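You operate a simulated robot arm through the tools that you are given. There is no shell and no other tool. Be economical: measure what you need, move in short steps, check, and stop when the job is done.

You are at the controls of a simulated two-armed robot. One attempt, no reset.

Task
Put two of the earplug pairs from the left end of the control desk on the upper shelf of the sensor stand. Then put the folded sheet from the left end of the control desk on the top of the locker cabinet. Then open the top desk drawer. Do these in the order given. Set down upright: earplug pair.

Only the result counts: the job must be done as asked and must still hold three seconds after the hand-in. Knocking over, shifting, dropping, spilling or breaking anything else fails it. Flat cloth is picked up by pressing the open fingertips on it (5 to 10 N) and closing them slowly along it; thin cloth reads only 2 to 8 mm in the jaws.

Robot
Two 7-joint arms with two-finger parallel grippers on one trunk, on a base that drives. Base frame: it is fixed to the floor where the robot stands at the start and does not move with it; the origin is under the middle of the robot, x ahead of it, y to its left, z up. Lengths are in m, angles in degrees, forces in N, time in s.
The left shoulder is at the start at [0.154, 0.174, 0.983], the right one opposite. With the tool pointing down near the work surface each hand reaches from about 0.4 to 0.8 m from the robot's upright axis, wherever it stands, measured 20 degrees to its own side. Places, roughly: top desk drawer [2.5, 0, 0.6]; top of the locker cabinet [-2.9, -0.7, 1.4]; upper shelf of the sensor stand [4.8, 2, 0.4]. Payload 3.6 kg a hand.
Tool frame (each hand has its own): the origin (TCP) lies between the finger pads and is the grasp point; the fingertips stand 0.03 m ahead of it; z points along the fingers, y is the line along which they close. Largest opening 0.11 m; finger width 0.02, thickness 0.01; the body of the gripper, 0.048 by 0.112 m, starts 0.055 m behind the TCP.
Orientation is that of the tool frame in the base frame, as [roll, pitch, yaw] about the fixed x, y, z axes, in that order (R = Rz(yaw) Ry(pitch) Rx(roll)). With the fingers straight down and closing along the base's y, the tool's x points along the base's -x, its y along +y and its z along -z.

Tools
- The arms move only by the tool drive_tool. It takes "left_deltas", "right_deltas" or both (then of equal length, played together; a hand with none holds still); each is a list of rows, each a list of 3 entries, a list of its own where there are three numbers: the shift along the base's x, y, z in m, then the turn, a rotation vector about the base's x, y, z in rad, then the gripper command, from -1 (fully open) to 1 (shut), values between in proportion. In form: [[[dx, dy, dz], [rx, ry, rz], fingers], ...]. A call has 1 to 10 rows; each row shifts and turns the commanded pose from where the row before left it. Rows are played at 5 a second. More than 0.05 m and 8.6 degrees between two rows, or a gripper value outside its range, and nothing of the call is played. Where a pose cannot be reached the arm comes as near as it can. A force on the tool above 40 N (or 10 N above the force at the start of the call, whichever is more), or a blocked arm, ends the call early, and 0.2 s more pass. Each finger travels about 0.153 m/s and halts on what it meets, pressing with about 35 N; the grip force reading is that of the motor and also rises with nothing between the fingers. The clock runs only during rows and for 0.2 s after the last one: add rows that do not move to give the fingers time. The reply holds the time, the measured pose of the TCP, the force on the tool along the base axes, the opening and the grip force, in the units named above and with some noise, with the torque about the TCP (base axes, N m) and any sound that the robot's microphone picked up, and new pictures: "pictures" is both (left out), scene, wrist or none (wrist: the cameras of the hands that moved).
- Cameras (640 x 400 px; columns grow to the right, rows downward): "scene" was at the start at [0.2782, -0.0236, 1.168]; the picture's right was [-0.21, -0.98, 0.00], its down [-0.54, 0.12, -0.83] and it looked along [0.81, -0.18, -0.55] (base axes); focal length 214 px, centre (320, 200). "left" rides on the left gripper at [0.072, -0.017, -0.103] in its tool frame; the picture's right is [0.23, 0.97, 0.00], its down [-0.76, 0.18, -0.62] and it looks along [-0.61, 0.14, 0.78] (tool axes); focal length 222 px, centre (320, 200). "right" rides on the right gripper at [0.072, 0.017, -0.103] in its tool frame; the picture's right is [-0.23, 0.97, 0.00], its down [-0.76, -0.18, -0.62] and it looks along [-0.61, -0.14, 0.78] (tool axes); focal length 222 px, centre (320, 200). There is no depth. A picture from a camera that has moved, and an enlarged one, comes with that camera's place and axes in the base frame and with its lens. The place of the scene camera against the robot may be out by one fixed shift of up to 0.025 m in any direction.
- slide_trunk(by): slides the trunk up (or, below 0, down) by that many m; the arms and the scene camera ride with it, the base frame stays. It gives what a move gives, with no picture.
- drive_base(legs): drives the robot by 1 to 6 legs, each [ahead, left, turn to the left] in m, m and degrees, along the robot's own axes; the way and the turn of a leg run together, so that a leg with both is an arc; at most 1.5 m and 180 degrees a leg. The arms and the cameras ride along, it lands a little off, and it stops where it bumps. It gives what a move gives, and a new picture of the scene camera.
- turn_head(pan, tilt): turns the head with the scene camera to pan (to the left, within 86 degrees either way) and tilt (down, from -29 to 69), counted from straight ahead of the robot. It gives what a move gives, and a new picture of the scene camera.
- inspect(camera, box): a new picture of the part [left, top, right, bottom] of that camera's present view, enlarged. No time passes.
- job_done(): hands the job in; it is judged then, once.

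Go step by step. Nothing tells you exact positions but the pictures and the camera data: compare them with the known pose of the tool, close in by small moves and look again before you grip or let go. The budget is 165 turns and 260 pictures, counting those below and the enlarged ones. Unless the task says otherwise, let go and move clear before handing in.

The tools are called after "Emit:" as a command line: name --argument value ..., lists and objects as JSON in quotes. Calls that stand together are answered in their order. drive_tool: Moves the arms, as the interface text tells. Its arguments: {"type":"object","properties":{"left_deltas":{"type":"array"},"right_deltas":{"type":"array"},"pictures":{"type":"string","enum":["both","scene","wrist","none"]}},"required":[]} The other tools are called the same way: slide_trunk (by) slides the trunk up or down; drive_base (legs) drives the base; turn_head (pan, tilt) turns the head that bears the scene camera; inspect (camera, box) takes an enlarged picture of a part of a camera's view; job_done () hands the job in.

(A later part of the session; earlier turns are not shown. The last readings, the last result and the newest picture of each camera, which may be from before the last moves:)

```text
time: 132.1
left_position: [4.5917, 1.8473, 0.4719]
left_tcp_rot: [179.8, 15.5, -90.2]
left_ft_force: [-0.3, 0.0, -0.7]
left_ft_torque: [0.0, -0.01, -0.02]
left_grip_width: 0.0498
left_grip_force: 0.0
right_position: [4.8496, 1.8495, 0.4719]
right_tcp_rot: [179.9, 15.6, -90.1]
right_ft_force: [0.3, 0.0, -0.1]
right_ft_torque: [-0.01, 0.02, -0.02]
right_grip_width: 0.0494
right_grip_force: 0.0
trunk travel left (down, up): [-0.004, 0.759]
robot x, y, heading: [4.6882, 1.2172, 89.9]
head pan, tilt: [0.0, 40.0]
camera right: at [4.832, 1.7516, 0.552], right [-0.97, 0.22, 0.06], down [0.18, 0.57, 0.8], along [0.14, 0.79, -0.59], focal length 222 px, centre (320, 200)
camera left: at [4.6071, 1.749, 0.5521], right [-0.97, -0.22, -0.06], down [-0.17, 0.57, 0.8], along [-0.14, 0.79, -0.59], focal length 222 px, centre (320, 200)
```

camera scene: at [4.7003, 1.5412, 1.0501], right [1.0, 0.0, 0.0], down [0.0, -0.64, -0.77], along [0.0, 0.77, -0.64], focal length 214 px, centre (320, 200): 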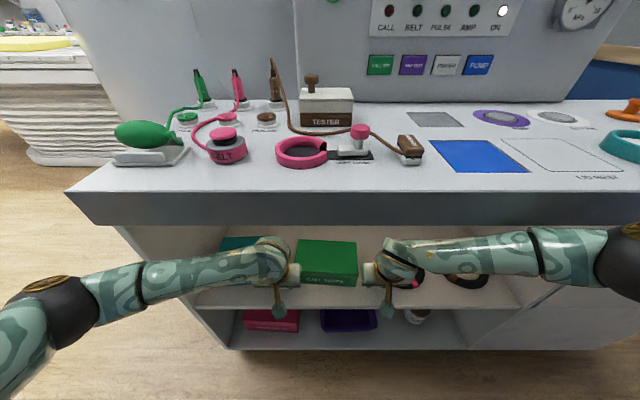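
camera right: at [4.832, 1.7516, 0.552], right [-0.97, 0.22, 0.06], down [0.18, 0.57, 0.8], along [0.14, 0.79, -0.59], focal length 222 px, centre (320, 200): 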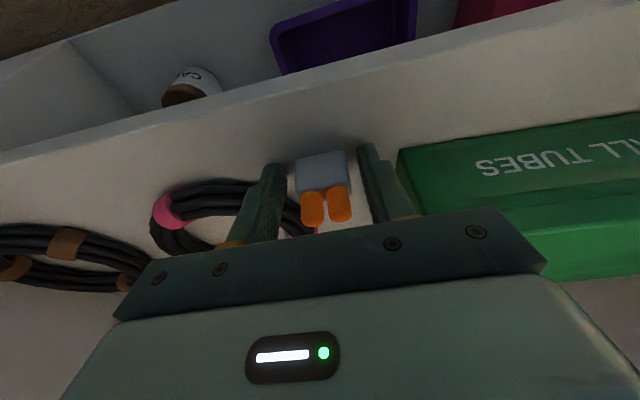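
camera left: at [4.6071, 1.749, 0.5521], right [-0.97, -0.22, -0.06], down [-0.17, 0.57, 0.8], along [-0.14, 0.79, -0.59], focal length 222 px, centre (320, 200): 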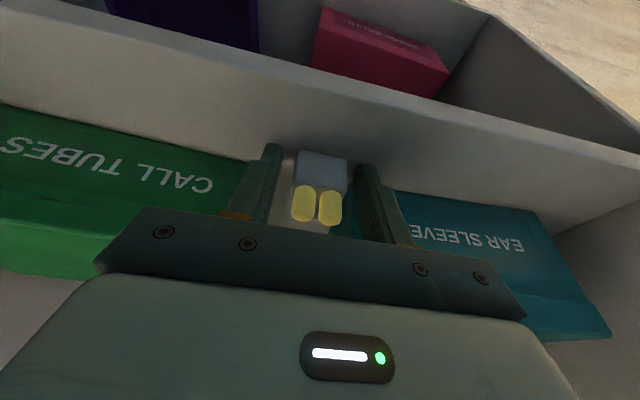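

Both pairs stand upright on the shelf. I withdraw the hands straight back.

Emit:
drive_tool --left_deltas '[[[0, -0.02, 0], [0, 0, 0], 0.1], [[0, -0.03, 0.0], [0, 0, 0], 0.1], [[0, -0.04, 0], [0, 0, 0], 0.1], [[0, -0.045, 0], [0, 0, 0], 0.1], [[0, -0.045, 0], [0, 0, 0], 0.1]]' --right_deltas '[[[0, -0.02, 0], [0, 0, 0], 0.1], [[0, -0.03, 0.0], [0, 0, 0], 0.1], [[0, -0.04, 0], [0, 0, 0], 0.1], [[0, -0.045, 0], [0, 0, 0], 0.1], [[0, -0.045, 0], [0, 0, 0], 0.1]]' --pictures "both"

Emit:
drive_base --legs '[[-0.12, 0, 0]]'

Emit:
inspect --camera "scene" --box '[200, 180, 480, 340]'

```text
time: 133.3
left_position: [4.5902, 1.6654, 0.4735]
left_tcp_rot: [179.8, 15.6, -90.1]
left_ft_force: [-1.0, -0.4, -0.2]
left_ft_torque: [-0.02, 0.06, 0.03]
left_grip_width: 0.0495
left_grip_force: 0.0
right_position: [4.8469, 1.6704, 0.476]
right_tcp_rot: [-179.8, 15.1, -89.8]
right_ft_force: [-0.1, 0.8, 0.7]
right_ft_torque: [-0.01, 0.03, -0.02]
right_grip_width: 0.0496
right_grip_force: 0.0
right hand out of reach, approached as far as the arm can: row 5
trunk travel left (down, up): [-0.004, 0.759]
robot x, y, heading: [4.689, 1.2118, 90.1]
head pan, tilt: [0.0, 40.0]
camera scene: at [4.7012, 1.5404, 1.0503], right [1.0, 0.0, 0.0], down [0.0, -0.64, -0.77], along [0.0, 0.77, -0.64], focal length 214 px, centre (320, 200)
camera right: at [4.8292, 1.5741, 0.5565], right [-0.97, 0.22, 0.06], down [0.18, 0.57, 0.8], along [0.14, 0.79, -0.6], focal length 222 px, centre (320, 200)
camera left: at [4.6072, 1.5675, 0.5525], right [-0.97, -0.22, -0.06], down [-0.17, 0.57, 0.81], along [-0.14, 0.8, -0.59], focal length 222 px, centre (320, 200)
```

scene: 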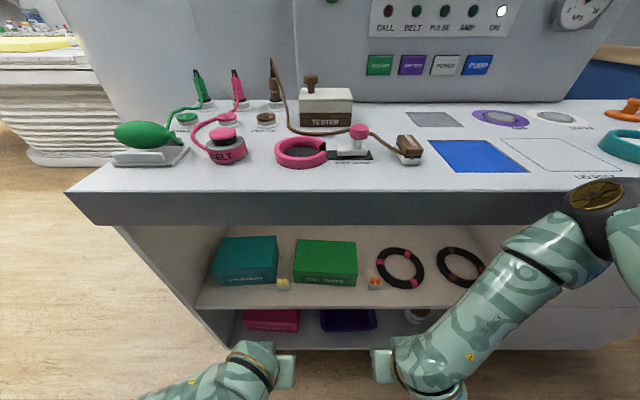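
right: 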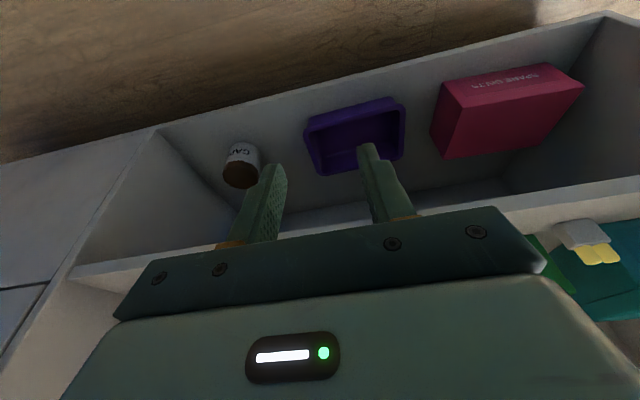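
left: 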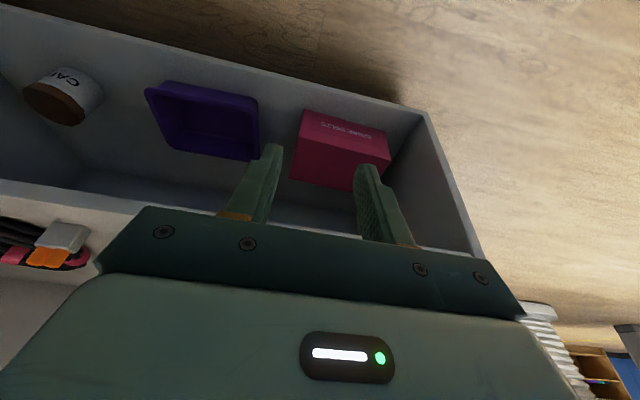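

```text
time: 134.5
left_position: [4.5909, 1.5448, 0.4725]
left_tcp_rot: [179.9, 15.6, -90.2]
left_ft_force: [0.2, 0.0, -0.9]
left_ft_torque: [0.02, -0.03, -0.03]
left_grip_width: 0.0492
left_grip_force: 0.0
right_position: [4.8469, 1.5499, 0.4757]
right_tcp_rot: [-179.7, 14.9, -90.1]
right_ft_force: [0.3, -0.6, 0.8]
right_ft_torque: [-0.03, -0.02, -0.01]
right_grip_width: 0.0494
right_grip_force: 0.0
trunk travel left (down, up): [-0.004, 0.759]
robot x, y, heading: [4.6884, 1.0928, 90.0]
head pan, tilt: [0.0, 40.0]
camera scene: at [4.7003, 1.4194, 1.0502], right [1.0, 0.0, 0.0], down [0.0, -0.64, -0.77], along [0.0, 0.77, -0.64], focal length 214 px, centre (320, 200)
```

scene: 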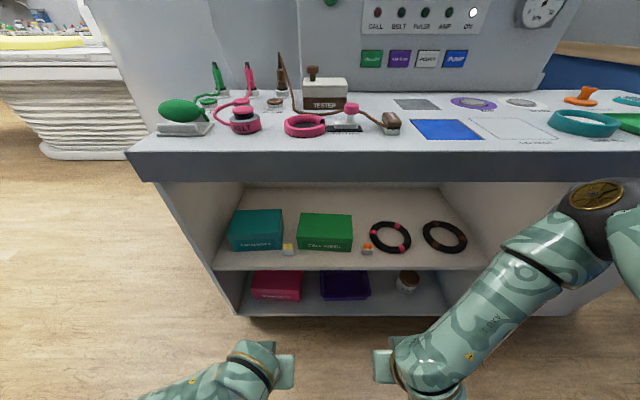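

```text
2.29 times, centred on (340, 260) of scene
camera zoom: at [4.7003, 1.4194, 1.0502], right [1.0, 0.0, 0.0], down [0.0, -0.64, -0.77], along [0.0, 0.77, -0.64], focal length 490 px, centre (274, 63)
```

zoom: 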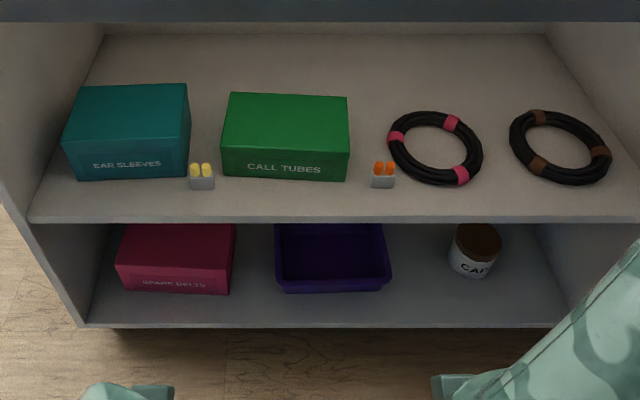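

Both pairs stand upright on the upper shelf, nothing else disturbed. I back off a bit, raise the trunk and bring the hands back to a carrying pose.

Emit:
drive_base --legs '[[-0.1, 0, 0]]'

Emit:
drive_tool --left_deltas '[[[0, 0, 0.04], [-0.09, 0, 0], 0.1], [[-0.01, 0, 0.045], [-0.09, 0, 0], 0.1], [[-0.02, 0, 0.045], [-0.09, 0, 0], 0.1], [[-0.02, 0, 0.045], [0, 0, 0], 0.1], [[-0.02, 0, 0.045], [0, 0, 0], 0.1], [[-0.02, 0, 0.045], [0, 0, 0], 0.1], [[-0.02, 0, 0.045], [0, 0, 0], 0.1]]' --right_deltas '[[[0, 0, 0.04], [-0.09, 0, 0], 0.1], [[0, 0, 0.045], [-0.09, 0, 0], 0.1], [[0, -0.01, 0.045], [-0.09, 0, 0], 0.1], [[0, -0.02, 0.045], [0, 0, 0], 0.1], [[0, -0.02, 0.045], [0, 0, 0], 0.1], [[-0.01, -0.02, 0.04], [0, 0, 0], 0.1], [[-0.01, 0, 0.04], [0, 0, 0], 0.1]]' --pictures "scene"

Emit:
slide_trunk --by 0.45

```text
time: 135.7
left_position: [4.5904, 1.4449, 0.4724]
left_tcp_rot: [179.9, 15.6, -90.2]
left_ft_force: [1.0, 0.9, -0.7]
left_ft_torque: [0.03, -0.04, 0.01]
left_grip_width: 0.0497
left_grip_force: 0.1
right_position: [4.8471, 1.4504, 0.4745]
right_tcp_rot: [-179.8, 15.0, -90.1]
right_ft_force: [1.0, 0.2, 1.0]
right_ft_torque: [-0.02, -0.02, 0.04]
right_grip_width: 0.0496
right_grip_force: 0.1
trunk travel left (down, up): [-0.004, 0.759]
robot x, y, heading: [4.6914, 0.9908, 89.8]
head pan, tilt: [0.0, 40.0]
camera scene: at [4.7003, 1.3194, 1.0502], right [1.0, 0.0, 0.0], down [0.0, -0.64, -0.77], along [0.0, 0.77, -0.64], focal length 214 px, centre (320, 200)
```

scene: 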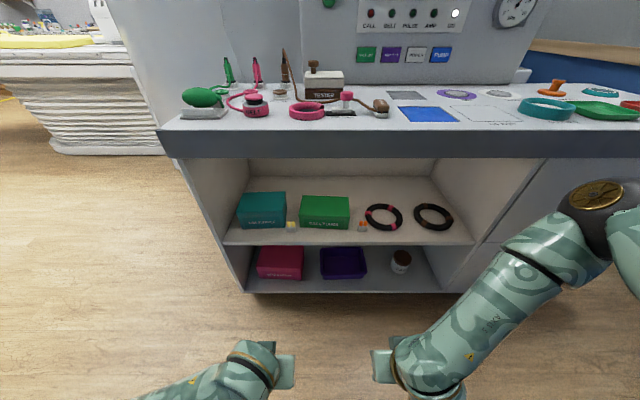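

```text
time: 137.3
left_position: [4.4808, 1.4438, 0.7828]
left_tcp_rot: [-179.9, 0.0, -90.2]
left_ft_force: [-0.8, 0.8, 0.0]
left_ft_torque: [-0.01, -0.01, 0.02]
left_grip_width: 0.0496
left_grip_force: 0.0
right_position: [4.8153, 1.4033, 0.7776]
right_tcp_rot: [-179.8, -0.6, -90.1]
right_ft_force: [0.3, 0.6, -0.1]
right_ft_torque: [-0.02, -0.03, 0.02]
right_grip_width: 0.0492
right_grip_force: 0.1
right hand out of reach, approached as far as the arm can: row 5, 6
trunk travel left (down, up): [-0.004, 0.759]
robot x, y, heading: [4.69, 0.9896, 90.0]
head pan, tilt: [0.0, 40.0]
camera scene: at [4.7002, 1.3192, 1.0503], right [1.0, 0.0, 0.0], down [0.0, -0.64, -0.77], along [0.0, 0.77, -0.64], focal length 214 px, centre (320, 200)
```

scene: 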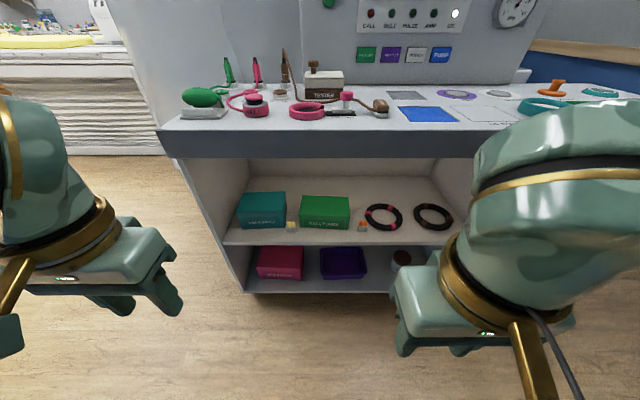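

```text
refused: 0.45 is not a number from -0.4 to 0.4
```

Arms are clear. I raise the trunk and drive back the way I came, strafing with the same heading.

Emit:
slide_trunk --by 0.4

Emit:
drive_base --legs '[[0.25, 0.8, 0], [0.25, 0.85, 0], [0.3, 1.0, 0], [0.3, 1.0, 0]]'

```text
time: 141.1
left_position: [4.4803, 1.4436, 1.1819]
left_tcp_rot: [179.9, 0.0, -90.1]
left_ft_force: [-0.9, -0.3, 0.0]
left_ft_torque: [-0.01, -0.01, -0.03]
left_grip_width: 0.0495
left_grip_force: 0.2
right_position: [4.8161, 1.404, 1.1771]
right_tcp_rot: [-179.8, -0.5, -90.0]
right_ft_force: [0.4, -0.5, 0.0]
right_ft_torque: [-0.03, 0.02, -0.01]
right_grip_width: 0.0495
right_grip_force: 0.1
trunk travel left (down, up): [-0.404, 0.359]
robot x, y, heading: [4.691, 0.9905, 89.9]
head pan, tilt: [0.0, 40.0]
```

```text
time: 159.9
left_position: [0.7996, 2.509, 1.1827]
left_tcp_rot: [-180.0, 0.1, -89.2]
left_ft_force: [-0.3, -0.1, -0.2]
left_ft_torque: [0.03, -0.01, -0.01]
left_grip_width: 0.0496
left_grip_force: 0.1
right_position: [1.1355, 2.4742, 1.1774]
right_tcp_rot: [-179.7, -0.5, -89.0]
right_ft_force: [0.3, -0.1, 0.3]
right_ft_torque: [-0.03, 0.0, 0.02]
right_grip_width: 0.0496
right_grip_force: 0.0
trunk travel left (down, up): [-0.404, 0.359]
robot x, y, heading: [1.0205, 2.0605, 90.9]
head pan, tilt: [0.0, 40.0]
camera scene: at [1.0247, 2.1843, 1.4689], right [1.0, 0.02, 0.0], down [0.01, -0.64, -0.77], along [-0.01, 0.77, -0.64], focal length 214 px, centre (320, 200)
```

scene: 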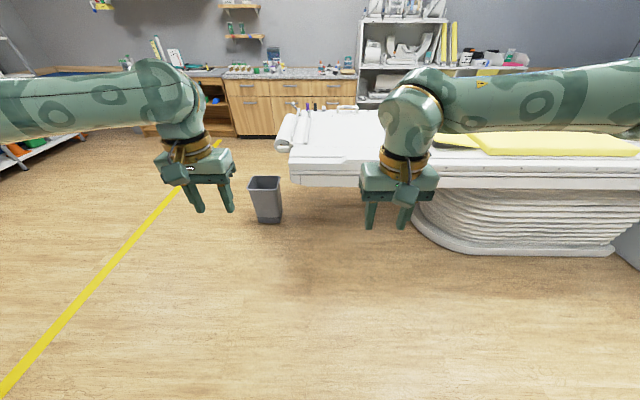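

Emit:
drive_base --legs '[[0.8, 1.05, -0.9], [0.1, 1.33, 0], [-1.0, 0, 0], [-0.95, 0, 0]]'

Emit:
turn_head --pan -70 --tilt 45

```text
time: 182.1
left_position: [-1.5786, 1.4759, 1.1826]
left_tcp_rot: [179.9, 0.1, -90.5]
left_ft_force: [0.2, 1.1, -0.3]
left_ft_torque: [-0.02, 0.0, -0.02]
left_grip_width: 0.0494
left_grip_force: 0.0
right_position: [-1.2432, 1.4311, 1.1773]
right_tcp_rot: [-179.9, -0.4, -90.5]
right_ft_force: [-1.1, -0.4, -0.5]
right_ft_torque: [0.01, -0.01, -0.01]
right_grip_width: 0.0495
right_grip_force: 0.1
trunk travel left (down, up): [-0.404, 0.359]
robot x, y, heading: [-1.3658, 1.0233, 89.4]
head pan, tilt: [0.0, 40.0]
camera scene: at [-1.3615, 1.1445, 1.4689], right [1.0, -0.01, 0.0], down [-0.01, -0.64, -0.77], along [0.01, 0.77, -0.64], focal length 214 px, centre (320, 200)
```

scene: 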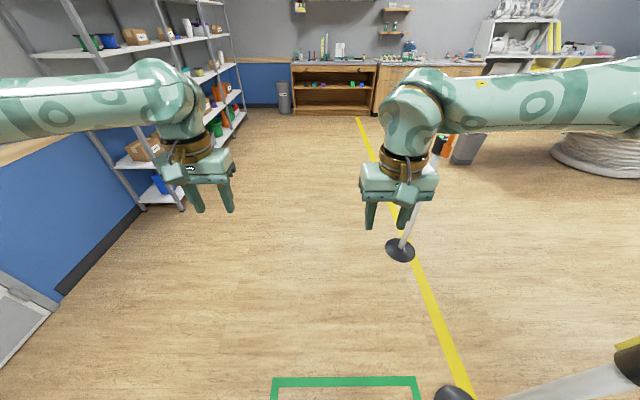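

```text
time: 183.5
left_position: [-1.5786, 1.4755, 1.1827]
left_tcp_rot: [-180.0, 0.0, -90.6]
left_ft_force: [1.1, 0.3, -0.1]
left_ft_torque: [0.03, -0.04, 0.01]
left_grip_width: 0.0497
left_grip_force: 0.0
right_position: [-1.2431, 1.4313, 1.1776]
right_tcp_rot: [-179.8, -0.6, -90.4]
right_ft_force: [-1.0, 0.0, 0.8]
right_ft_torque: [0.0, 0.02, -0.01]
right_grip_width: 0.0497
right_grip_force: 0.1
trunk travel left (down, up): [-0.404, 0.359]
robot x, y, heading: [-1.3714, 1.0217, 89.5]
head pan, tilt: [-70.0, 45.0]
camera scene: at [-1.2856, 1.087, 1.4617], right [0.33, -0.94, 0.0], down [-0.67, -0.24, -0.71], along [0.67, 0.24, -0.71], focal length 214 px, centre (320, 200)
```

scene: 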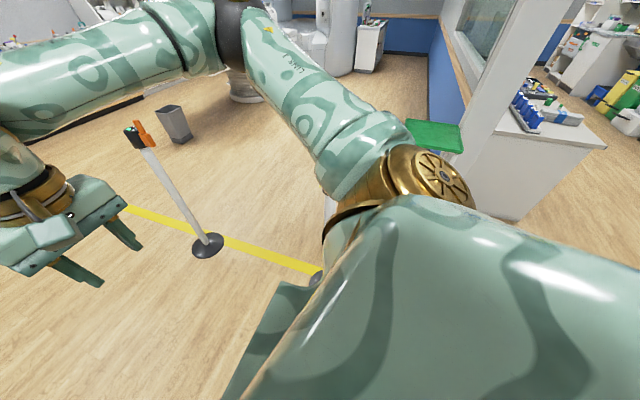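

Emit:
drive_base --legs '[[-0.26, -0.5, 0], [-0.16, -0.52, 0], [-0.95, 0, 0], [0, 0, -89.5], [0.3, 0.15, 0]]'

Emit:
turn_head --pan 5 --tilt 50

```text
time: 199.6
left_position: [0.3906, 0.0216, 1.1824]
left_tcp_rot: [-180.0, 0.1, -178.7]
left_ft_force: [-0.6, 0.2, 0.0]
left_ft_torque: [-0.04, -0.02, -0.01]
left_grip_width: 0.0497
left_grip_force: 0.1
right_position: [0.3583, -0.315, 1.1768]
right_tcp_rot: [-179.8, -0.6, -178.6]
right_ft_force: [-1.1, 0.5, 1.0]
right_ft_torque: [-0.01, 0.02, 0.01]
right_grip_width: 0.0495
right_grip_force: 0.1
trunk travel left (down, up): [-0.404, 0.359]
robot x, y, heading: [-0.0565, -0.1992, 1.4]
head pan, tilt: [-70.0, 45.0]
camera scene: at [0.0253, -0.2812, 1.4616], right [-0.93, -0.36, 0.0], down [-0.26, 0.66, -0.71], along [0.26, -0.66, -0.71], focal length 214 px, centre (320, 200)
```

scene: 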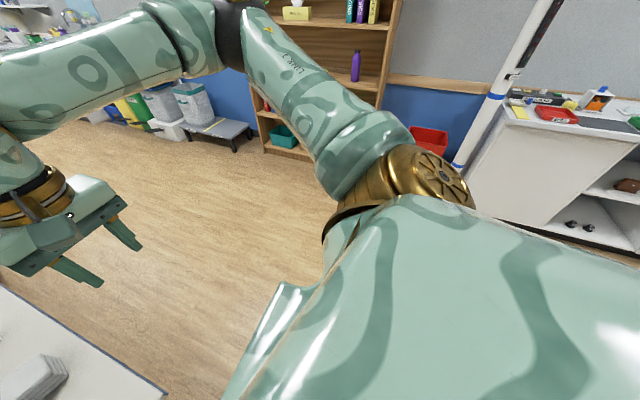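

```text
time: 201.1
left_position: [0.3915, 0.0205, 1.1823]
left_tcp_rot: [179.8, 0.1, -178.8]
left_ft_force: [0.3, -0.3, 0.4]
left_ft_torque: [-0.01, -0.02, -0.01]
left_grip_width: 0.0494
left_grip_force: 0.0
right_position: [0.3581, -0.3147, 1.1775]
right_tcp_rot: [-179.8, -0.6, -178.6]
right_ft_force: [0.9, 0.5, -0.3]
right_ft_torque: [0.0, 0.01, -0.03]
right_grip_width: 0.0498
right_grip_force: 0.1
trunk travel left (down, up): [-0.404, 0.359]
robot x, y, heading: [-0.06, -0.2013, 1.3]
head pan, tilt: [5.0, 50.0]
camera scene: at [0.0717, -0.1974, 1.4547], right [0.11, -0.99, 0.0], down [-0.76, -0.08, -0.64], along [0.64, 0.07, -0.77], focal length 214 px, centre (320, 200)
```

scene: 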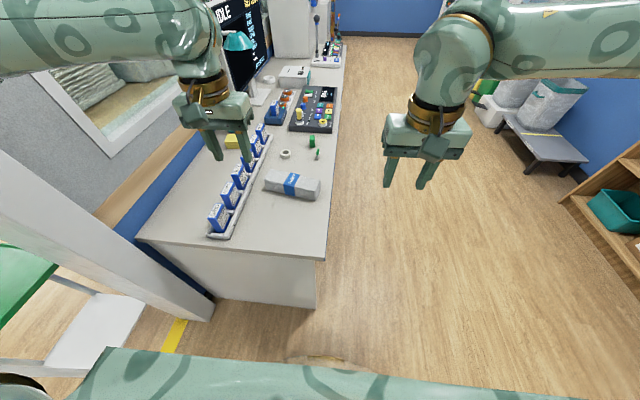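

Back at the desk; the sheet is near (0.70, 0). I lower the trunk and bring the right hand above it for a close look.

Emit:
slide_trunk --by -0.2

Emit:
drive_tool --right_deltas '[[[0.03, 0.038, 0], [0, 0, 0], -0.6], [[0.03, 0.038, 0], [0, 0, 0], -1], [[0.03, 0.038, 0], [0, 0, 0], -1], [[0.03, 0.038, 0], [0, 0, 0], -1], [[0.03, 0.038, 0], [0, 0, 0], -1], [[0.03, 0.038, 0], [0, 0, 0], -1], [[0.02, 0.038, 0], [0, 0, -0.03], -1]]' --left_deltas '[[[0, 0.03, 0], [0, 0, 0], 0.1], [[0, 0.03, 0], [0, 0, 0], 0.1], [[-0.02, 0.03, 0], [0, 0, 0], 0.1], [[-0.02, 0.03, 0], [0, 0, 0], 0.1], [[0, 0.0, 0], [0, 0, 0], 0.1], [[0, 0, 0], [0, 0, 0], 0.1], [[0, 0, 0], [0, 0, 0], 0.1]]' --pictures "both"

```text
time: 203.2
left_position: [0.3903, 0.0193, 0.9821]
left_tcp_rot: [179.9, 0.1, -178.7]
left_ft_force: [-0.5, 0.6, 0.3]
left_ft_torque: [-0.02, -0.02, 0.01]
left_grip_width: 0.0493
left_grip_force: 0.1
right_position: [0.3581, -0.3155, 0.978]
right_tcp_rot: [-179.7, -0.4, -178.7]
right_ft_force: [0.3, 0.7, -0.3]
right_ft_torque: [0.03, -0.03, 0.03]
right_grip_width: 0.0496
right_grip_force: 0.0
trunk travel left (down, up): [-0.204, 0.559]
robot x, y, heading: [-0.0552, -0.2046, 1.6]
head pan, tilt: [5.0, 50.0]
```

```text
time: 204.8
left_position: [0.3524, 0.1384, 0.9828]
left_tcp_rot: [179.9, 0.1, -178.8]
left_ft_force: [1.6, -0.6, 0.0]
left_ft_torque: [-0.01, 0.0, -0.02]
left_grip_width: 0.0496
left_grip_force: 0.1
right_position: [0.5335, -0.0883, 0.9756]
right_tcp_rot: [-179.9, -0.6, -179.0]
right_ft_force: [0.5, -0.7, -0.1]
right_ft_torque: [0.03, 0.02, 0.01]
right_grip_width: 0.11
right_grip_force: 0.0
right hand out of reach, approached as far as the arm can: row 6, 7
trunk travel left (down, up): [-0.204, 0.559]
robot x, y, heading: [-0.0595, -0.2041, 1.2]
head pan, tilt: [5.0, 50.0]
camera scene: at [0.1535, -0.1965, 1.2502], right [0.11, -0.99, 0.0], down [-0.76, -0.08, -0.64], along [0.64, 0.07, -0.77], focal length 214 px, centre (320, 200)
camera right: at [0.4602, -0.0722, 1.0804], right [0.21, 0.98, 0.0], down [0.77, -0.16, 0.62], along [0.6, -0.13, -0.79], focal length 222 px, centre (320, 200)
camera left: at [0.28, 0.1212, 1.0854], right [-0.25, 0.97, 0.0], down [0.76, 0.19, 0.62], along [0.6, 0.16, -0.78], focal length 222 px, centre (320, 200)
```

scene: 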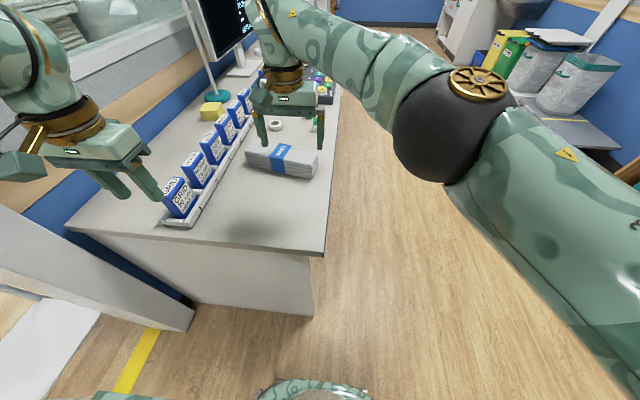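
right: 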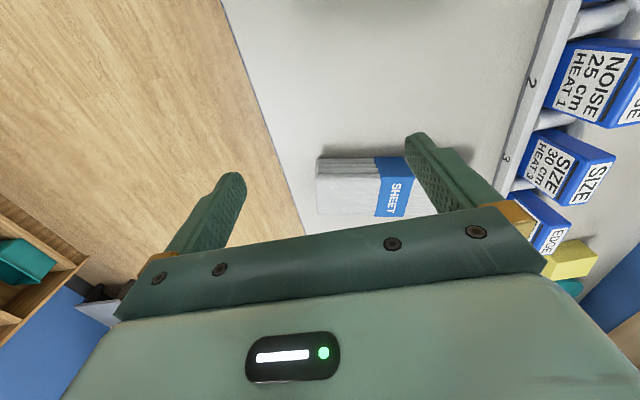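
left: 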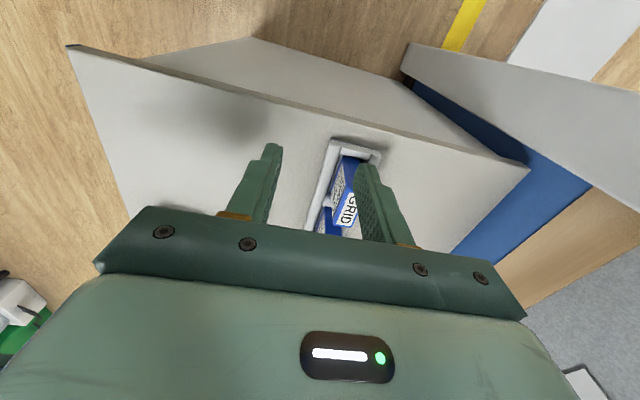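

Measured from the wrist view, the sheet spans x≈0.63–0.71, y≈-0.12–0.07, about 5 cm high; it fits between the fingers along x. I'll go round and face the desk from the aisle.

Emit:
drive_tool --right_deltas '[[[-0.03, -0.035, 0.01], [0, 0, 0], -1], [[-0.03, -0.038, 0.01], [0, 0, 0], -1], [[-0.03, -0.038, 0.01], [0, 0, 0], -1], [[-0.03, -0.035, 0.01], [0, 0, 0], -1], [[-0.02, -0.035, 0.01], [0, 0, 0], -1], [[0, -0.03, 0.01], [0, 0, 0], -1]]' --pictures "none"

Emit:
drive_base --legs '[[-0.25, -0.52, 0], [0.95, -0.05, 0], [0, 0, 88.5]]'

Emit:
turn_head --pan 0 --tilt 45

```text
time: 206.2
left_position: [0.3524, 0.1411, 0.9828]
left_tcp_rot: [-180.0, 0.2, -178.7]
left_ft_force: [0.0, -0.7, 0.9]
left_ft_torque: [0.01, 0.01, 0.01]
left_grip_width: 0.0494
left_grip_force: 0.0
right_position: [0.3939, -0.2971, 1.0369]
right_tcp_rot: [-179.8, -0.5, 179.7]
right_ft_force: [0.2, -0.6, 0.1]
right_ft_torque: [0.0, -0.02, -0.01]
right_grip_width: 0.1101
right_grip_force: 0.0
trunk travel left (down, up): [-0.204, 0.559]
robot x, y, heading: [-0.0569, -0.2033, 1.1]
head pan, tilt: [5.0, 50.0]
```

```text
time: 217.8
left_position: [0.3228, -0.3324, 0.9837]
left_tcp_rot: [180.0, 0.1, -90.2]
left_ft_force: [0.2, 0.1, 0.1]
left_ft_torque: [-0.02, 0.02, 0.03]
left_grip_width: 0.0495
left_grip_force: 0.0
right_position: [0.7611, -0.3029, 1.0381]
right_tcp_rot: [-179.8, -0.4, -91.8]
right_ft_force: [0.2, 0.4, -0.5]
right_ft_torque: [0.07, -0.01, 0.01]
right_grip_width: 0.11
right_grip_force: 0.1
trunk travel left (down, up): [-0.204, 0.559]
robot x, y, heading: [0.6586, -0.751, 90.1]
head pan, tilt: [5.0, 50.0]
camera scene: at [0.6565, -0.552, 1.2502], right [1.0, 0.09, 0.0], down [0.07, -0.76, -0.64], along [-0.05, 0.64, -0.77], focal length 214 px, centre (320, 200)
```

scene: 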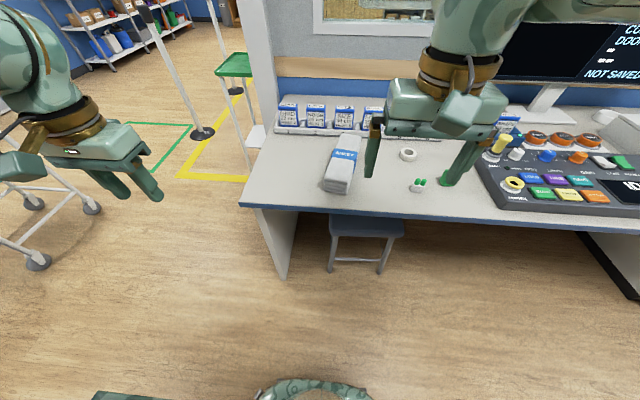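

```text
time: 218.5
left_position: [0.3223, -0.3317, 0.9811]
left_tcp_rot: [180.0, 0.1, -90.2]
left_ft_force: [0.2, 0.4, 0.4]
left_ft_torque: [0.01, 0.03, -0.01]
left_grip_width: 0.0492
left_grip_force: 0.0
right_position: [0.7608, -0.3024, 1.0378]
right_tcp_rot: [-179.8, -0.5, -91.8]
right_ft_force: [0.1, -0.5, -0.1]
right_ft_torque: [0.01, 0.03, -0.02]
right_grip_width: 0.1098
right_grip_force: 0.1
trunk travel left (down, up): [-0.204, 0.559]
robot x, y, heading: [0.6557, -0.7492, 89.9]
head pan, tilt: [0.0, 45.0]
camera scene: at [0.6633, -0.5474, 1.2571], right [1.0, 0.0, 0.0], down [0.0, -0.71, -0.71], along [0.0, 0.71, -0.71], focal length 214 px, centre (320, 200)
```

scene: 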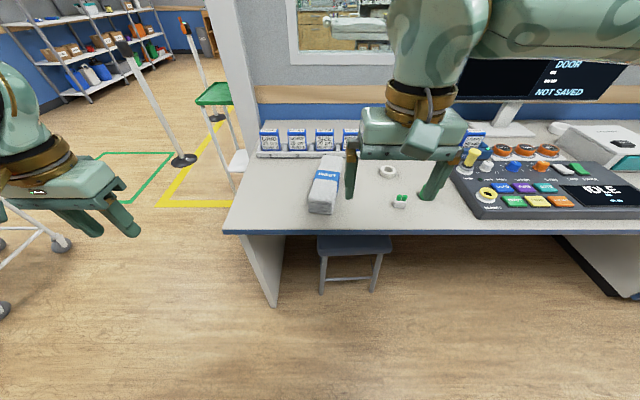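

Emit:
drive_tool --right_deltas '[[[-0.02, 0.03, -0.017], [0, 0, 0.03], -1], [[-0.02, 0.032, -0.017], [0, 0, 0], -1], [[-0.02, 0.032, -0.017], [0, 0, 0], -1], [[-0.02, 0.032, -0.017], [0, 0, 0], -1], [[-0.02, 0.032, -0.017], [0, 0, 0], -1], [[0, 0, 0], [0, 0, 0], -1]]' --pictures "both"

Emit:
inspect --camera "right" --box '[200, 60, 440, 210]'

```text
time: 219.9
left_position: [0.3238, -0.3325, 0.9816]
left_tcp_rot: [179.9, 0.1, -90.3]
left_ft_force: [0.9, 0.0, 0.1]
left_ft_torque: [0.01, 0.03, 0.02]
left_grip_width: 0.0495
left_grip_force: 0.1
right_position: [0.6631, -0.1445, 0.9514]
right_tcp_rot: [-179.8, -0.6, -90.1]
right_ft_force: [1.1, 0.1, -1.4]
right_ft_torque: [0.01, -0.01, 0.0]
right_grip_width: 0.1099
right_grip_force: 0.0
trunk travel left (down, up): [-0.204, 0.559]
robot x, y, heading: [0.6561, -0.7481, 89.9]
head pan, tilt: [0.0, 45.0]
camera scene: at [0.6638, -0.5477, 1.2572], right [1.0, 0.0, 0.0], down [0.0, -0.71, -0.71], along [0.0, 0.71, -0.71], focal length 214 px, centre (320, 200)
camera right: at [0.6448, -0.2164, 1.0559], right [-0.97, 0.23, -0.01], down [0.18, 0.77, 0.62], along [0.14, 0.6, -0.79], focal length 222 px, centre (320, 200)
```

scene: 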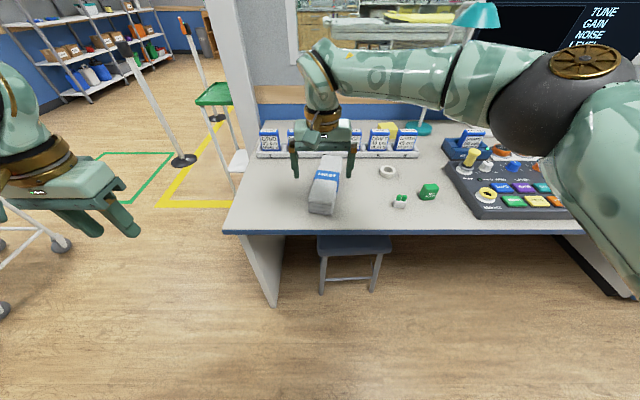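
right: 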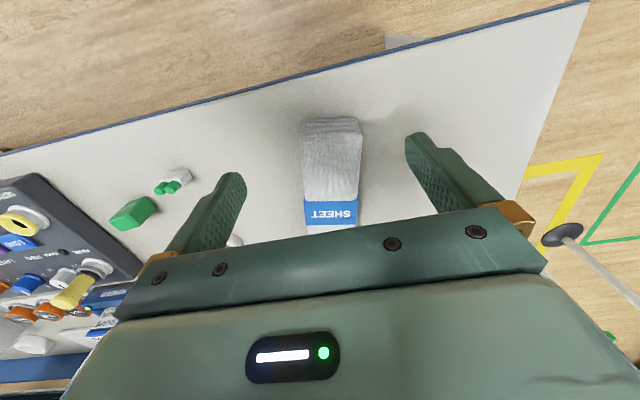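

```text
2.67 times, centred on (320, 135) of right
camera zoom: at [0.6448, -0.2164, 1.0559], right [-0.97, 0.23, -0.01], down [0.18, 0.77, 0.62], along [0.14, 0.6, -0.79], focal length 592 px, centre (320, 373)
```

zoom: 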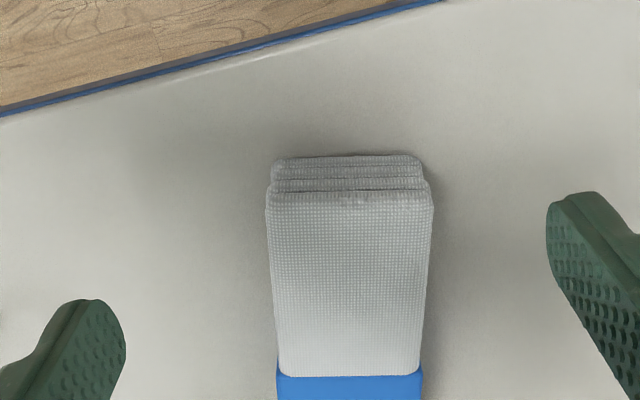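

The sheet is about 7.5 cm wide, turned 12° clockwise, centre about (0.674, -0.023). I drive 0.1 m nearer, turn the hand to match and centre over it.

Emit:
drive_base --legs '[[0.1, 0, 0]]'

Emit:
drive_tool --right_deltas '[[[0.004, 0.008, -0.02], [0, 0, -0.105], -1], [[0.006, 0.01, -0.02], [0, 0, -0.105], -1], [[0, 0, -0.02], [0, 0, 0], -1], [[0, 0, 0], [0, 0, 0], -1]]' --pictures "both"

```text
time: 221.0
left_position: [0.3217, -0.2319, 0.9817]
left_tcp_rot: [180.0, 0.0, -90.1]
left_ft_force: [-0.2, 1.1, 0.0]
left_ft_torque: [-0.05, -0.02, 0.0]
left_grip_width: 0.0493
left_grip_force: 0.0
right_position: [0.6623, -0.043, 0.9514]
right_tcp_rot: [-179.8, -0.6, -90.0]
right_ft_force: [0.2, 0.7, -0.3]
right_ft_torque: [0.01, 0.03, -0.05]
right_grip_width: 0.1101
right_grip_force: 0.0
trunk travel left (down, up): [-0.204, 0.559]
robot x, y, heading: [0.655, -0.651, 89.9]
head pan, tilt: [0.0, 45.0]
camera scene: at [0.6631, -0.4463, 1.2568], right [1.0, 0.0, 0.0], down [0.0, -0.71, -0.71], along [0.0, 0.71, -0.71], focal length 214 px, centre (320, 200)
```

scene: 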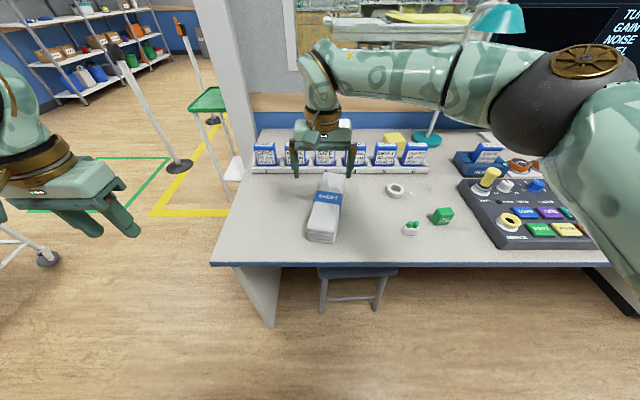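

```text
time: 222.0
left_position: [0.3216, -0.2327, 0.9827]
left_tcp_rot: [179.9, 0.1, -90.1]
left_ft_force: [-0.2, -0.3, 0.6]
left_ft_torque: [0.04, 0.01, 0.0]
left_grip_width: 0.0495
left_grip_force: 0.0
right_position: [0.6708, -0.0276, 0.8906]
right_tcp_rot: [-179.8, -0.4, -102.0]
right_ft_force: [-0.6, 0.1, -0.4]
right_ft_torque: [-0.01, 0.0, 0.0]
right_grip_width: 0.1096
right_grip_force: 0.0
trunk travel left (down, up): [-0.204, 0.559]
robot x, y, heading: [0.6563, -0.6494, 90.1]
head pan, tilt: [0.0, 45.0]
camera scene: at [0.6631, -0.448, 1.2571], right [1.0, 0.0, 0.0], down [0.0, -0.71, -0.71], along [0.0, 0.71, -0.71], focal length 214 px, centre (320, 200)
camera right: at [0.6396, -0.0934, 0.9953], right [-0.9, 0.43, -0.01], down [0.33, 0.71, 0.62], along [0.27, 0.56, -0.79], focal length 222 px, centre (320, 200)
```

scene: 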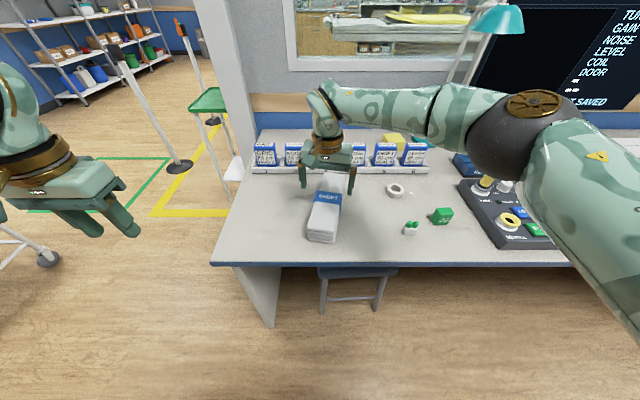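
right: 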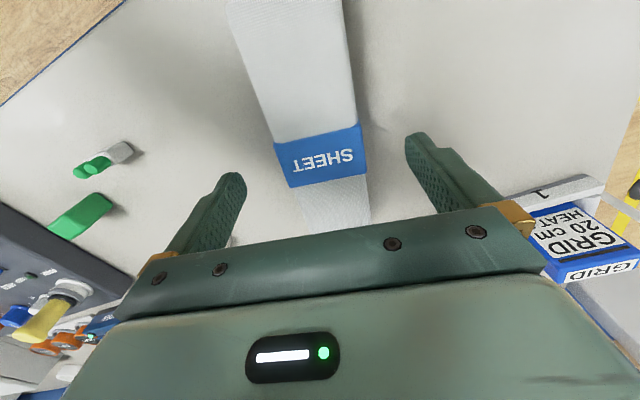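

The band centre is at about (0.682, -0.005). I centre there and descend part way.

Emit:
drive_tool --right_deltas '[[[0.006, 0.012, -0.01], [0, 0, -0.02], -1], [[0.005, 0.011, -0.02], [0, 0, 0], -1], [[0, 0, -0.025], [0, 0, 0], -1], [[0, 0, 0], [0, 0, 0], -1]]' --pictures "wrist"

```text
time: 223.0
left_position: [0.3227, -0.2326, 0.9813]
left_tcp_rot: [180.0, 0.1, -90.0]
left_ft_force: [0.5, -0.8, -0.2]
left_ft_torque: [-0.05, 0.0, -0.05]
left_grip_width: 0.0495
left_grip_force: 0.1
right_position: [0.6826, -0.0033, 0.8375]
right_tcp_rot: [-179.8, -0.5, -103.2]
right_ft_force: [-0.3, 0.5, 0.1]
right_ft_torque: [-0.01, -0.01, -0.01]
right_grip_width: 0.11
right_grip_force: 0.0
trunk travel left (down, up): [-0.204, 0.559]
robot x, y, heading: [0.6585, -0.6448, 89.8]
head pan, tilt: [0.0, 45.0]
camera right: at [0.6493, -0.0704, 0.9411], right [-0.9, 0.44, -0.01], down [0.35, 0.71, 0.62], along [0.28, 0.55, -0.79], focal length 222 px, centre (320, 200)
```

right: 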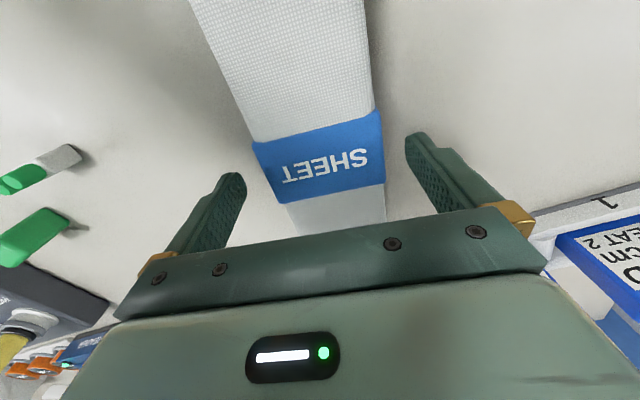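

Well centred. I lower to the desk and close.

Emit:
drive_tool --right_deltas '[[[0, 0, -0.02], [0, 0, 0], -1], [[0, 0, -0.017], [0, 0, 0], -1], [[0, 0, 0], [0, 0, 0], -0.6], [[0, 0, 0], [0, 0, 0], -0.4], [[0, 0, 0], [0, 0, 0], -0.2], [[0, 0, 0], [0, 0, 0], 0.1], [[0, 0, 0], [0, 0, 0], 0.3], [[0, 0, 0], [0, 0, 0], 0.5]]' --pictures "wrist"

```text
time: 224.8
left_position: [0.3216, -0.2324, 0.9808]
left_tcp_rot: [179.9, 0.1, -90.2]
left_ft_force: [-0.4, -0.6, 0.6]
left_ft_torque: [-0.03, -0.03, -0.03]
left_grip_width: 0.0496
left_grip_force: 0.0
right_position: [0.6833, -0.0043, 0.8006]
right_tcp_rot: [-179.8, -0.5, -103.3]
right_ft_force: [-1.0, -0.7, 0.0]
right_ft_torque: [-0.13, 0.21, 0.04]
right_grip_width: 0.0742
right_grip_force: 34.7
trunk travel left (down, up): [-0.204, 0.559]
robot x, y, heading: [0.6544, -0.6524, 90.0]
head pan, tilt: [0.0, 45.0]
camera right: at [0.6489, -0.0698, 0.9041], right [-0.9, 0.44, -0.01], down [0.35, 0.71, 0.62], along [0.28, 0.55, -0.79], focal length 222 px, centre (320, 200)
```

right: 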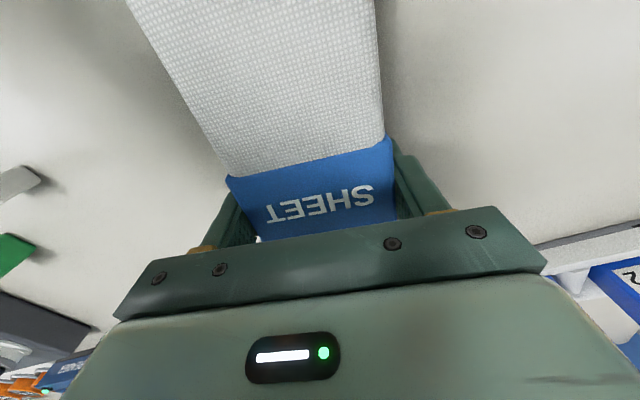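

Gripped at 74 mm (rigid enough). I lift and watch it.

Emit:
drive_tool --right_deltas '[[[0, 0, 0.02], [0, 0, 0], 0.5], [[0, 0, 0.04], [0, 0, 0], 0.5], [[0, 0, 0.045], [0, 0, 0], 0.5], [[0, 0, 0.045], [0, 0, 0], 0.5], [[0, -0.03, 0.035], [0, 0, 0], 0.5], [[0, -0.045, 0.01], [0, 0, 0], 0.5], [[0.01, -0.045, 0], [0, 0, 0], 0.5], [[0.015, -0.045, 0], [0, 0, 0], 0.5]]' --pictures "both"

```text
time: 226.6
left_position: [0.3227, -0.234, 0.9827]
left_tcp_rot: [179.9, 0.1, -90.1]
left_ft_force: [0.8, 0.5, -0.3]
left_ft_torque: [0.0, -0.01, -0.03]
left_grip_width: 0.0496
left_grip_force: 0.1
right_position: [0.7083, -0.1694, 0.9954]
right_tcp_rot: [-179.8, -0.4, -103.3]
right_ft_force: [0.4, -0.2, -3.7]
right_ft_torque: [0.03, 0.01, -0.04]
right_grip_width: 0.0741
right_grip_force: 35.5
trunk travel left (down, up): [-0.204, 0.559]
robot x, y, heading: [0.6548, -0.6494, 90.0]
head pan, tilt: [0.0, 45.0]
camera scene: at [0.6637, -0.4484, 1.2572], right [1.0, 0.0, 0.0], down [0.0, -0.71, -0.71], along [0.0, 0.71, -0.71], focal length 214 px, centre (320, 200)
camera right: at [0.675, -0.2356, 1.0991], right [-0.9, 0.44, 0.0], down [0.35, 0.71, 0.62], along [0.28, 0.55, -0.79], focal length 222 px, centre (320, 200)
```

scene: 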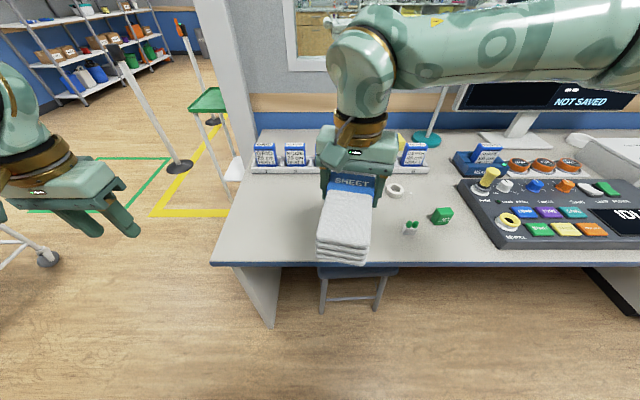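
right: 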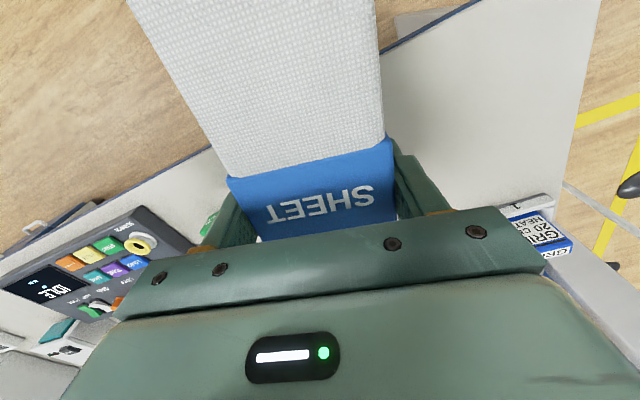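

The sheet is held. I back off, raise the trunk, turn toward the locker cabinet and drive part way.

Emit:
drive_base --legs '[[-0.3, 0, 0]]'

Emit:
slide_trunk --by 0.4

Emit:
drive_base --legs '[[0, 0, 90], [1.4, 0, 0]]'

Emit:
turn_head --pan -5 --tilt 25

```text
time: 228.7
left_position: [0.3213, -0.5337, 0.9827]
left_tcp_rot: [179.9, 0.1, -89.9]
left_ft_force: [-0.6, -0.5, -0.2]
left_ft_torque: [0.01, 0.0, 0.02]
left_grip_width: 0.0495
left_grip_force: 0.1
right_position: [0.7071, -0.4697, 0.9941]
right_tcp_rot: [-179.8, -0.5, -103.0]
right_ft_force: [0.2, 0.5, -4.8]
right_ft_torque: [0.02, 0.03, -0.01]
right_grip_width: 0.0742
right_grip_force: 35.1
trunk travel left (down, up): [-0.204, 0.559]
robot x, y, heading: [0.6543, -0.9507, 90.3]
head pan, tilt: [0.0, 45.0]
camera scene: at [0.6628, -0.7486, 1.2572], right [1.0, 0.0, 0.0], down [0.0, -0.71, -0.71], along [0.0, 0.71, -0.71], focal length 214 px, centre (320, 200)
```

scene: 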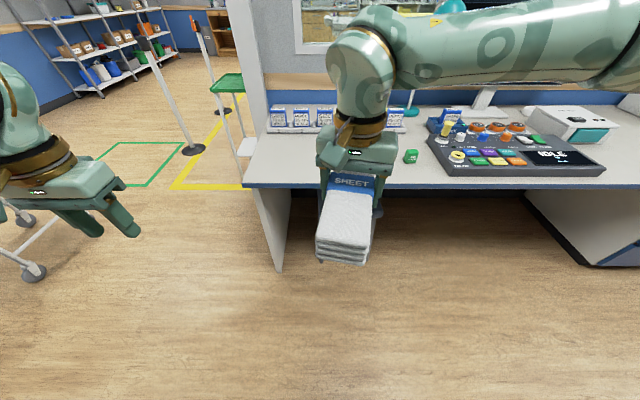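

```text
time: 232.5
left_position: [0.3209, -0.5325, 1.3825]
left_tcp_rot: [179.9, 0.1, -89.8]
left_ft_force: [-1.2, 0.0, -0.1]
left_ft_torque: [-0.02, 0.01, -0.02]
left_grip_width: 0.0495
left_grip_force: 0.0
right_position: [0.7066, -0.4683, 1.3924]
right_tcp_rot: [-179.8, -0.5, -103.0]
right_ft_force: [-0.1, 0.3, -4.9]
right_ft_torque: [0.04, 0.0, 0.01]
right_grip_width: 0.0741
right_grip_force: 35.1
trunk travel left (down, up): [-0.604, 0.159]
robot x, y, heading: [0.6569, -0.9482, 90.0]
head pan, tilt: [0.0, 45.0]
```

```text
time: 243.3
left_position: [-1.1532, -1.2914, 1.3824]
left_tcp_rot: [179.9, 0.0, 0.3]
left_ft_force: [0.4, 0.2, -0.1]
left_ft_torque: [-0.01, -0.02, 0.01]
left_grip_width: 0.0495
left_grip_force: 0.0
right_position: [-1.2213, -0.9061, 1.3959]
right_tcp_rot: [-179.9, -0.6, -12.7]
right_ft_force: [-0.1, 0.0, -4.2]
right_ft_torque: [-0.01, 0.01, -0.02]
right_grip_width: 0.0738
right_grip_force: 35.0
trunk travel left (down, up): [-0.604, 0.159]
robot x, y, heading: [-0.7366, -0.9544, -179.7]
head pan, tilt: [0.0, 45.0]
camera scene: at [-0.8274, -0.9604, 1.6627], right [-0.01, 1.0, 0.0], down [0.71, 0.0, -0.71], along [-0.71, 0.0, -0.71], focal length 214 px, centre (320, 200)
```

scene: 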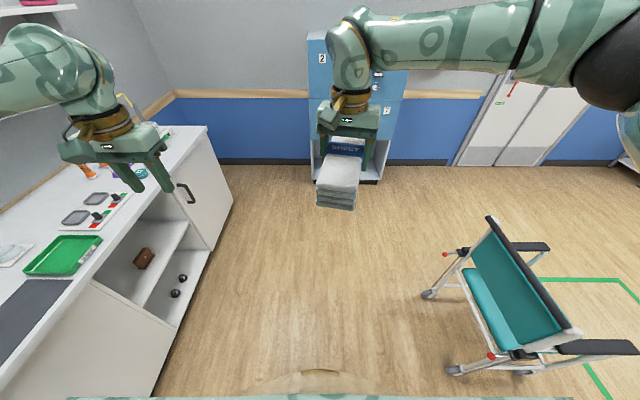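

```text
time: 244.1
left_position: [-1.1546, -1.2913, 1.3834]
left_tcp_rot: [179.9, 0.1, 0.3]
left_ft_force: [-0.6, -0.5, -0.9]
left_ft_torque: [-0.01, -0.02, -0.03]
left_grip_width: 0.0496
left_grip_force: 0.1
right_position: [-1.2216, -0.9048, 1.3942]
right_tcp_rot: [-179.9, -0.5, -12.8]
right_ft_force: [0.4, -0.2, -5.1]
right_ft_torque: [0.0, 0.02, 0.01]
right_grip_width: 0.0739
right_grip_force: 35.3
trunk travel left (down, up): [-0.604, 0.159]
robot x, y, heading: [-0.7365, -0.9543, -179.6]
head pan, tilt: [-5.0, 25.0]
camera scene: at [-0.8383, -0.9525, 1.6932], right [0.08, 1.0, 0.0], down [0.42, -0.03, -0.91], along [-0.9, 0.07, -0.42], focal length 214 px, centre (320, 200)
```

scene: 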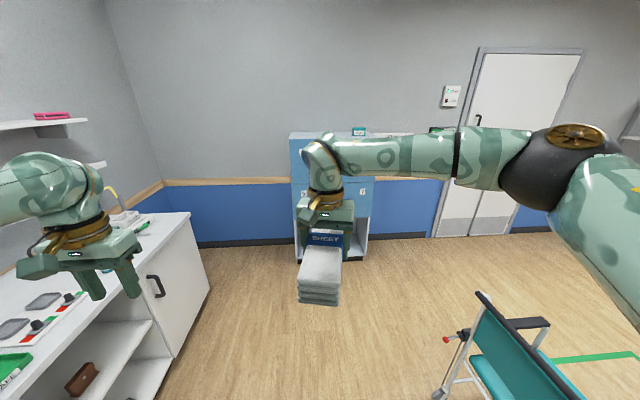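

The blue cabinet is ahead with small things on its top. I raise the trunk fully and approach.

Emit:
slide_trunk --by 0.158

Emit:
drive_base --legs '[[1.0, -0.2, 0]]'

Emit:
turn_head --pan 0 --tilt 35

```text
time: 245.9
left_position: [-1.1548, -1.2901, 1.5406]
left_tcp_rot: [180.0, 0.1, 0.3]
left_ft_force: [0.2, 0.5, 0.0]
left_ft_torque: [-0.01, 0.0, -0.01]
left_grip_width: 0.0495
left_grip_force: 0.1
right_position: [-1.2219, -0.9048, 1.5523]
right_tcp_rot: [-179.8, -0.4, -12.8]
right_ft_force: [-0.4, 0.3, -3.8]
right_ft_torque: [-0.02, 0.03, -0.06]
right_grip_width: 0.0738
right_grip_force: 35.4
trunk travel left (down, up): [-0.762, 0.001]
robot x, y, heading: [-0.7377, -0.9546, -179.9]
head pan, tilt: [-5.0, 25.0]
```

```text
time: 251.2
left_position: [-2.1541, -1.0936, 1.5403]
left_tcp_rot: [-180.0, 0.2, 0.2]
left_ft_force: [-1.1, -0.4, 0.2]
left_ft_torque: [-0.01, 0.02, -0.01]
left_grip_width: 0.0493
left_grip_force: 0.1
right_position: [-2.2201, -0.7086, 1.552]
right_tcp_rot: [-179.9, -0.6, -12.9]
right_ft_force: [0.2, 0.5, -3.6]
right_ft_torque: [-0.01, -0.01, -0.01]
right_grip_width: 0.0739
right_grip_force: 34.7
trunk travel left (down, up): [-0.762, 0.001]
robot x, y, heading: [-1.7431, -0.7596, -179.8]
head pan, tilt: [-5.0, 25.0]
camera scene: at [-1.8333, -0.7562, 1.8512], right [0.08, 1.0, 0.0], down [0.42, -0.04, -0.91], along [-0.9, 0.08, -0.42], focal length 214 px, centre (320, 200)
```

scene: 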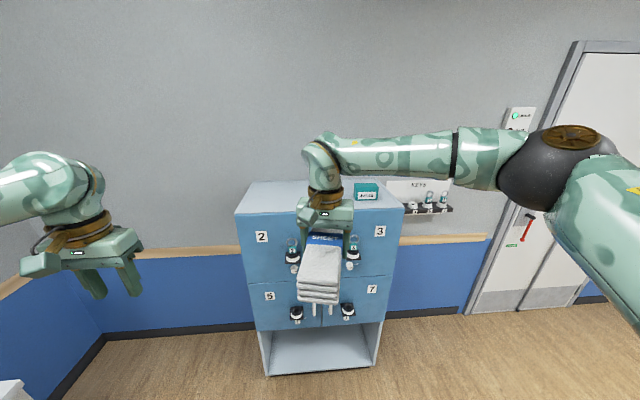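

```text
time: 251.9
left_position: [-2.1554, -1.0938, 1.5409]
left_tcp_rot: [179.9, 0.0, 0.1]
left_ft_force: [0.1, -0.2, 0.0]
left_ft_torque: [-0.01, -0.01, 0.01]
left_grip_width: 0.0495
left_grip_force: 0.1
right_position: [-2.2213, -0.7077, 1.5512]
right_tcp_rot: [-179.8, -0.5, -12.9]
right_ft_force: [0.1, -0.4, -4.0]
right_ft_torque: [0.0, 0.02, 0.02]
right_grip_width: 0.0739
right_grip_force: 35.0
trunk travel left (down, up): [-0.762, 0.001]
robot x, y, heading: [-1.7387, -0.7594, -179.6]
head pan, tilt: [0.0, 35.0]
camera scene: at [-1.8307, -0.764, 1.8354], right [0.0, 1.0, 0.0], down [0.57, 0.0, -0.82], along [-0.82, 0.0, -0.57], focal length 214 px, centre (320, 200)
```

scene: 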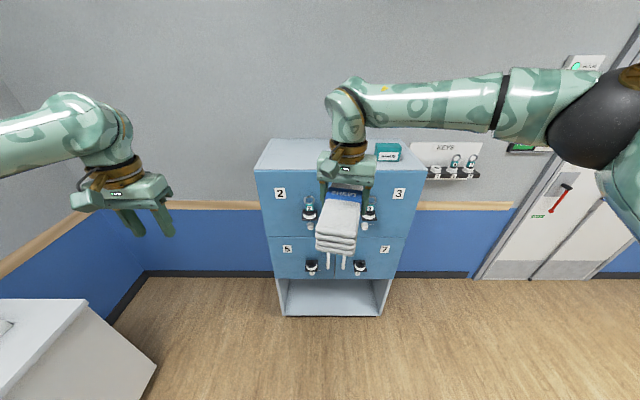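

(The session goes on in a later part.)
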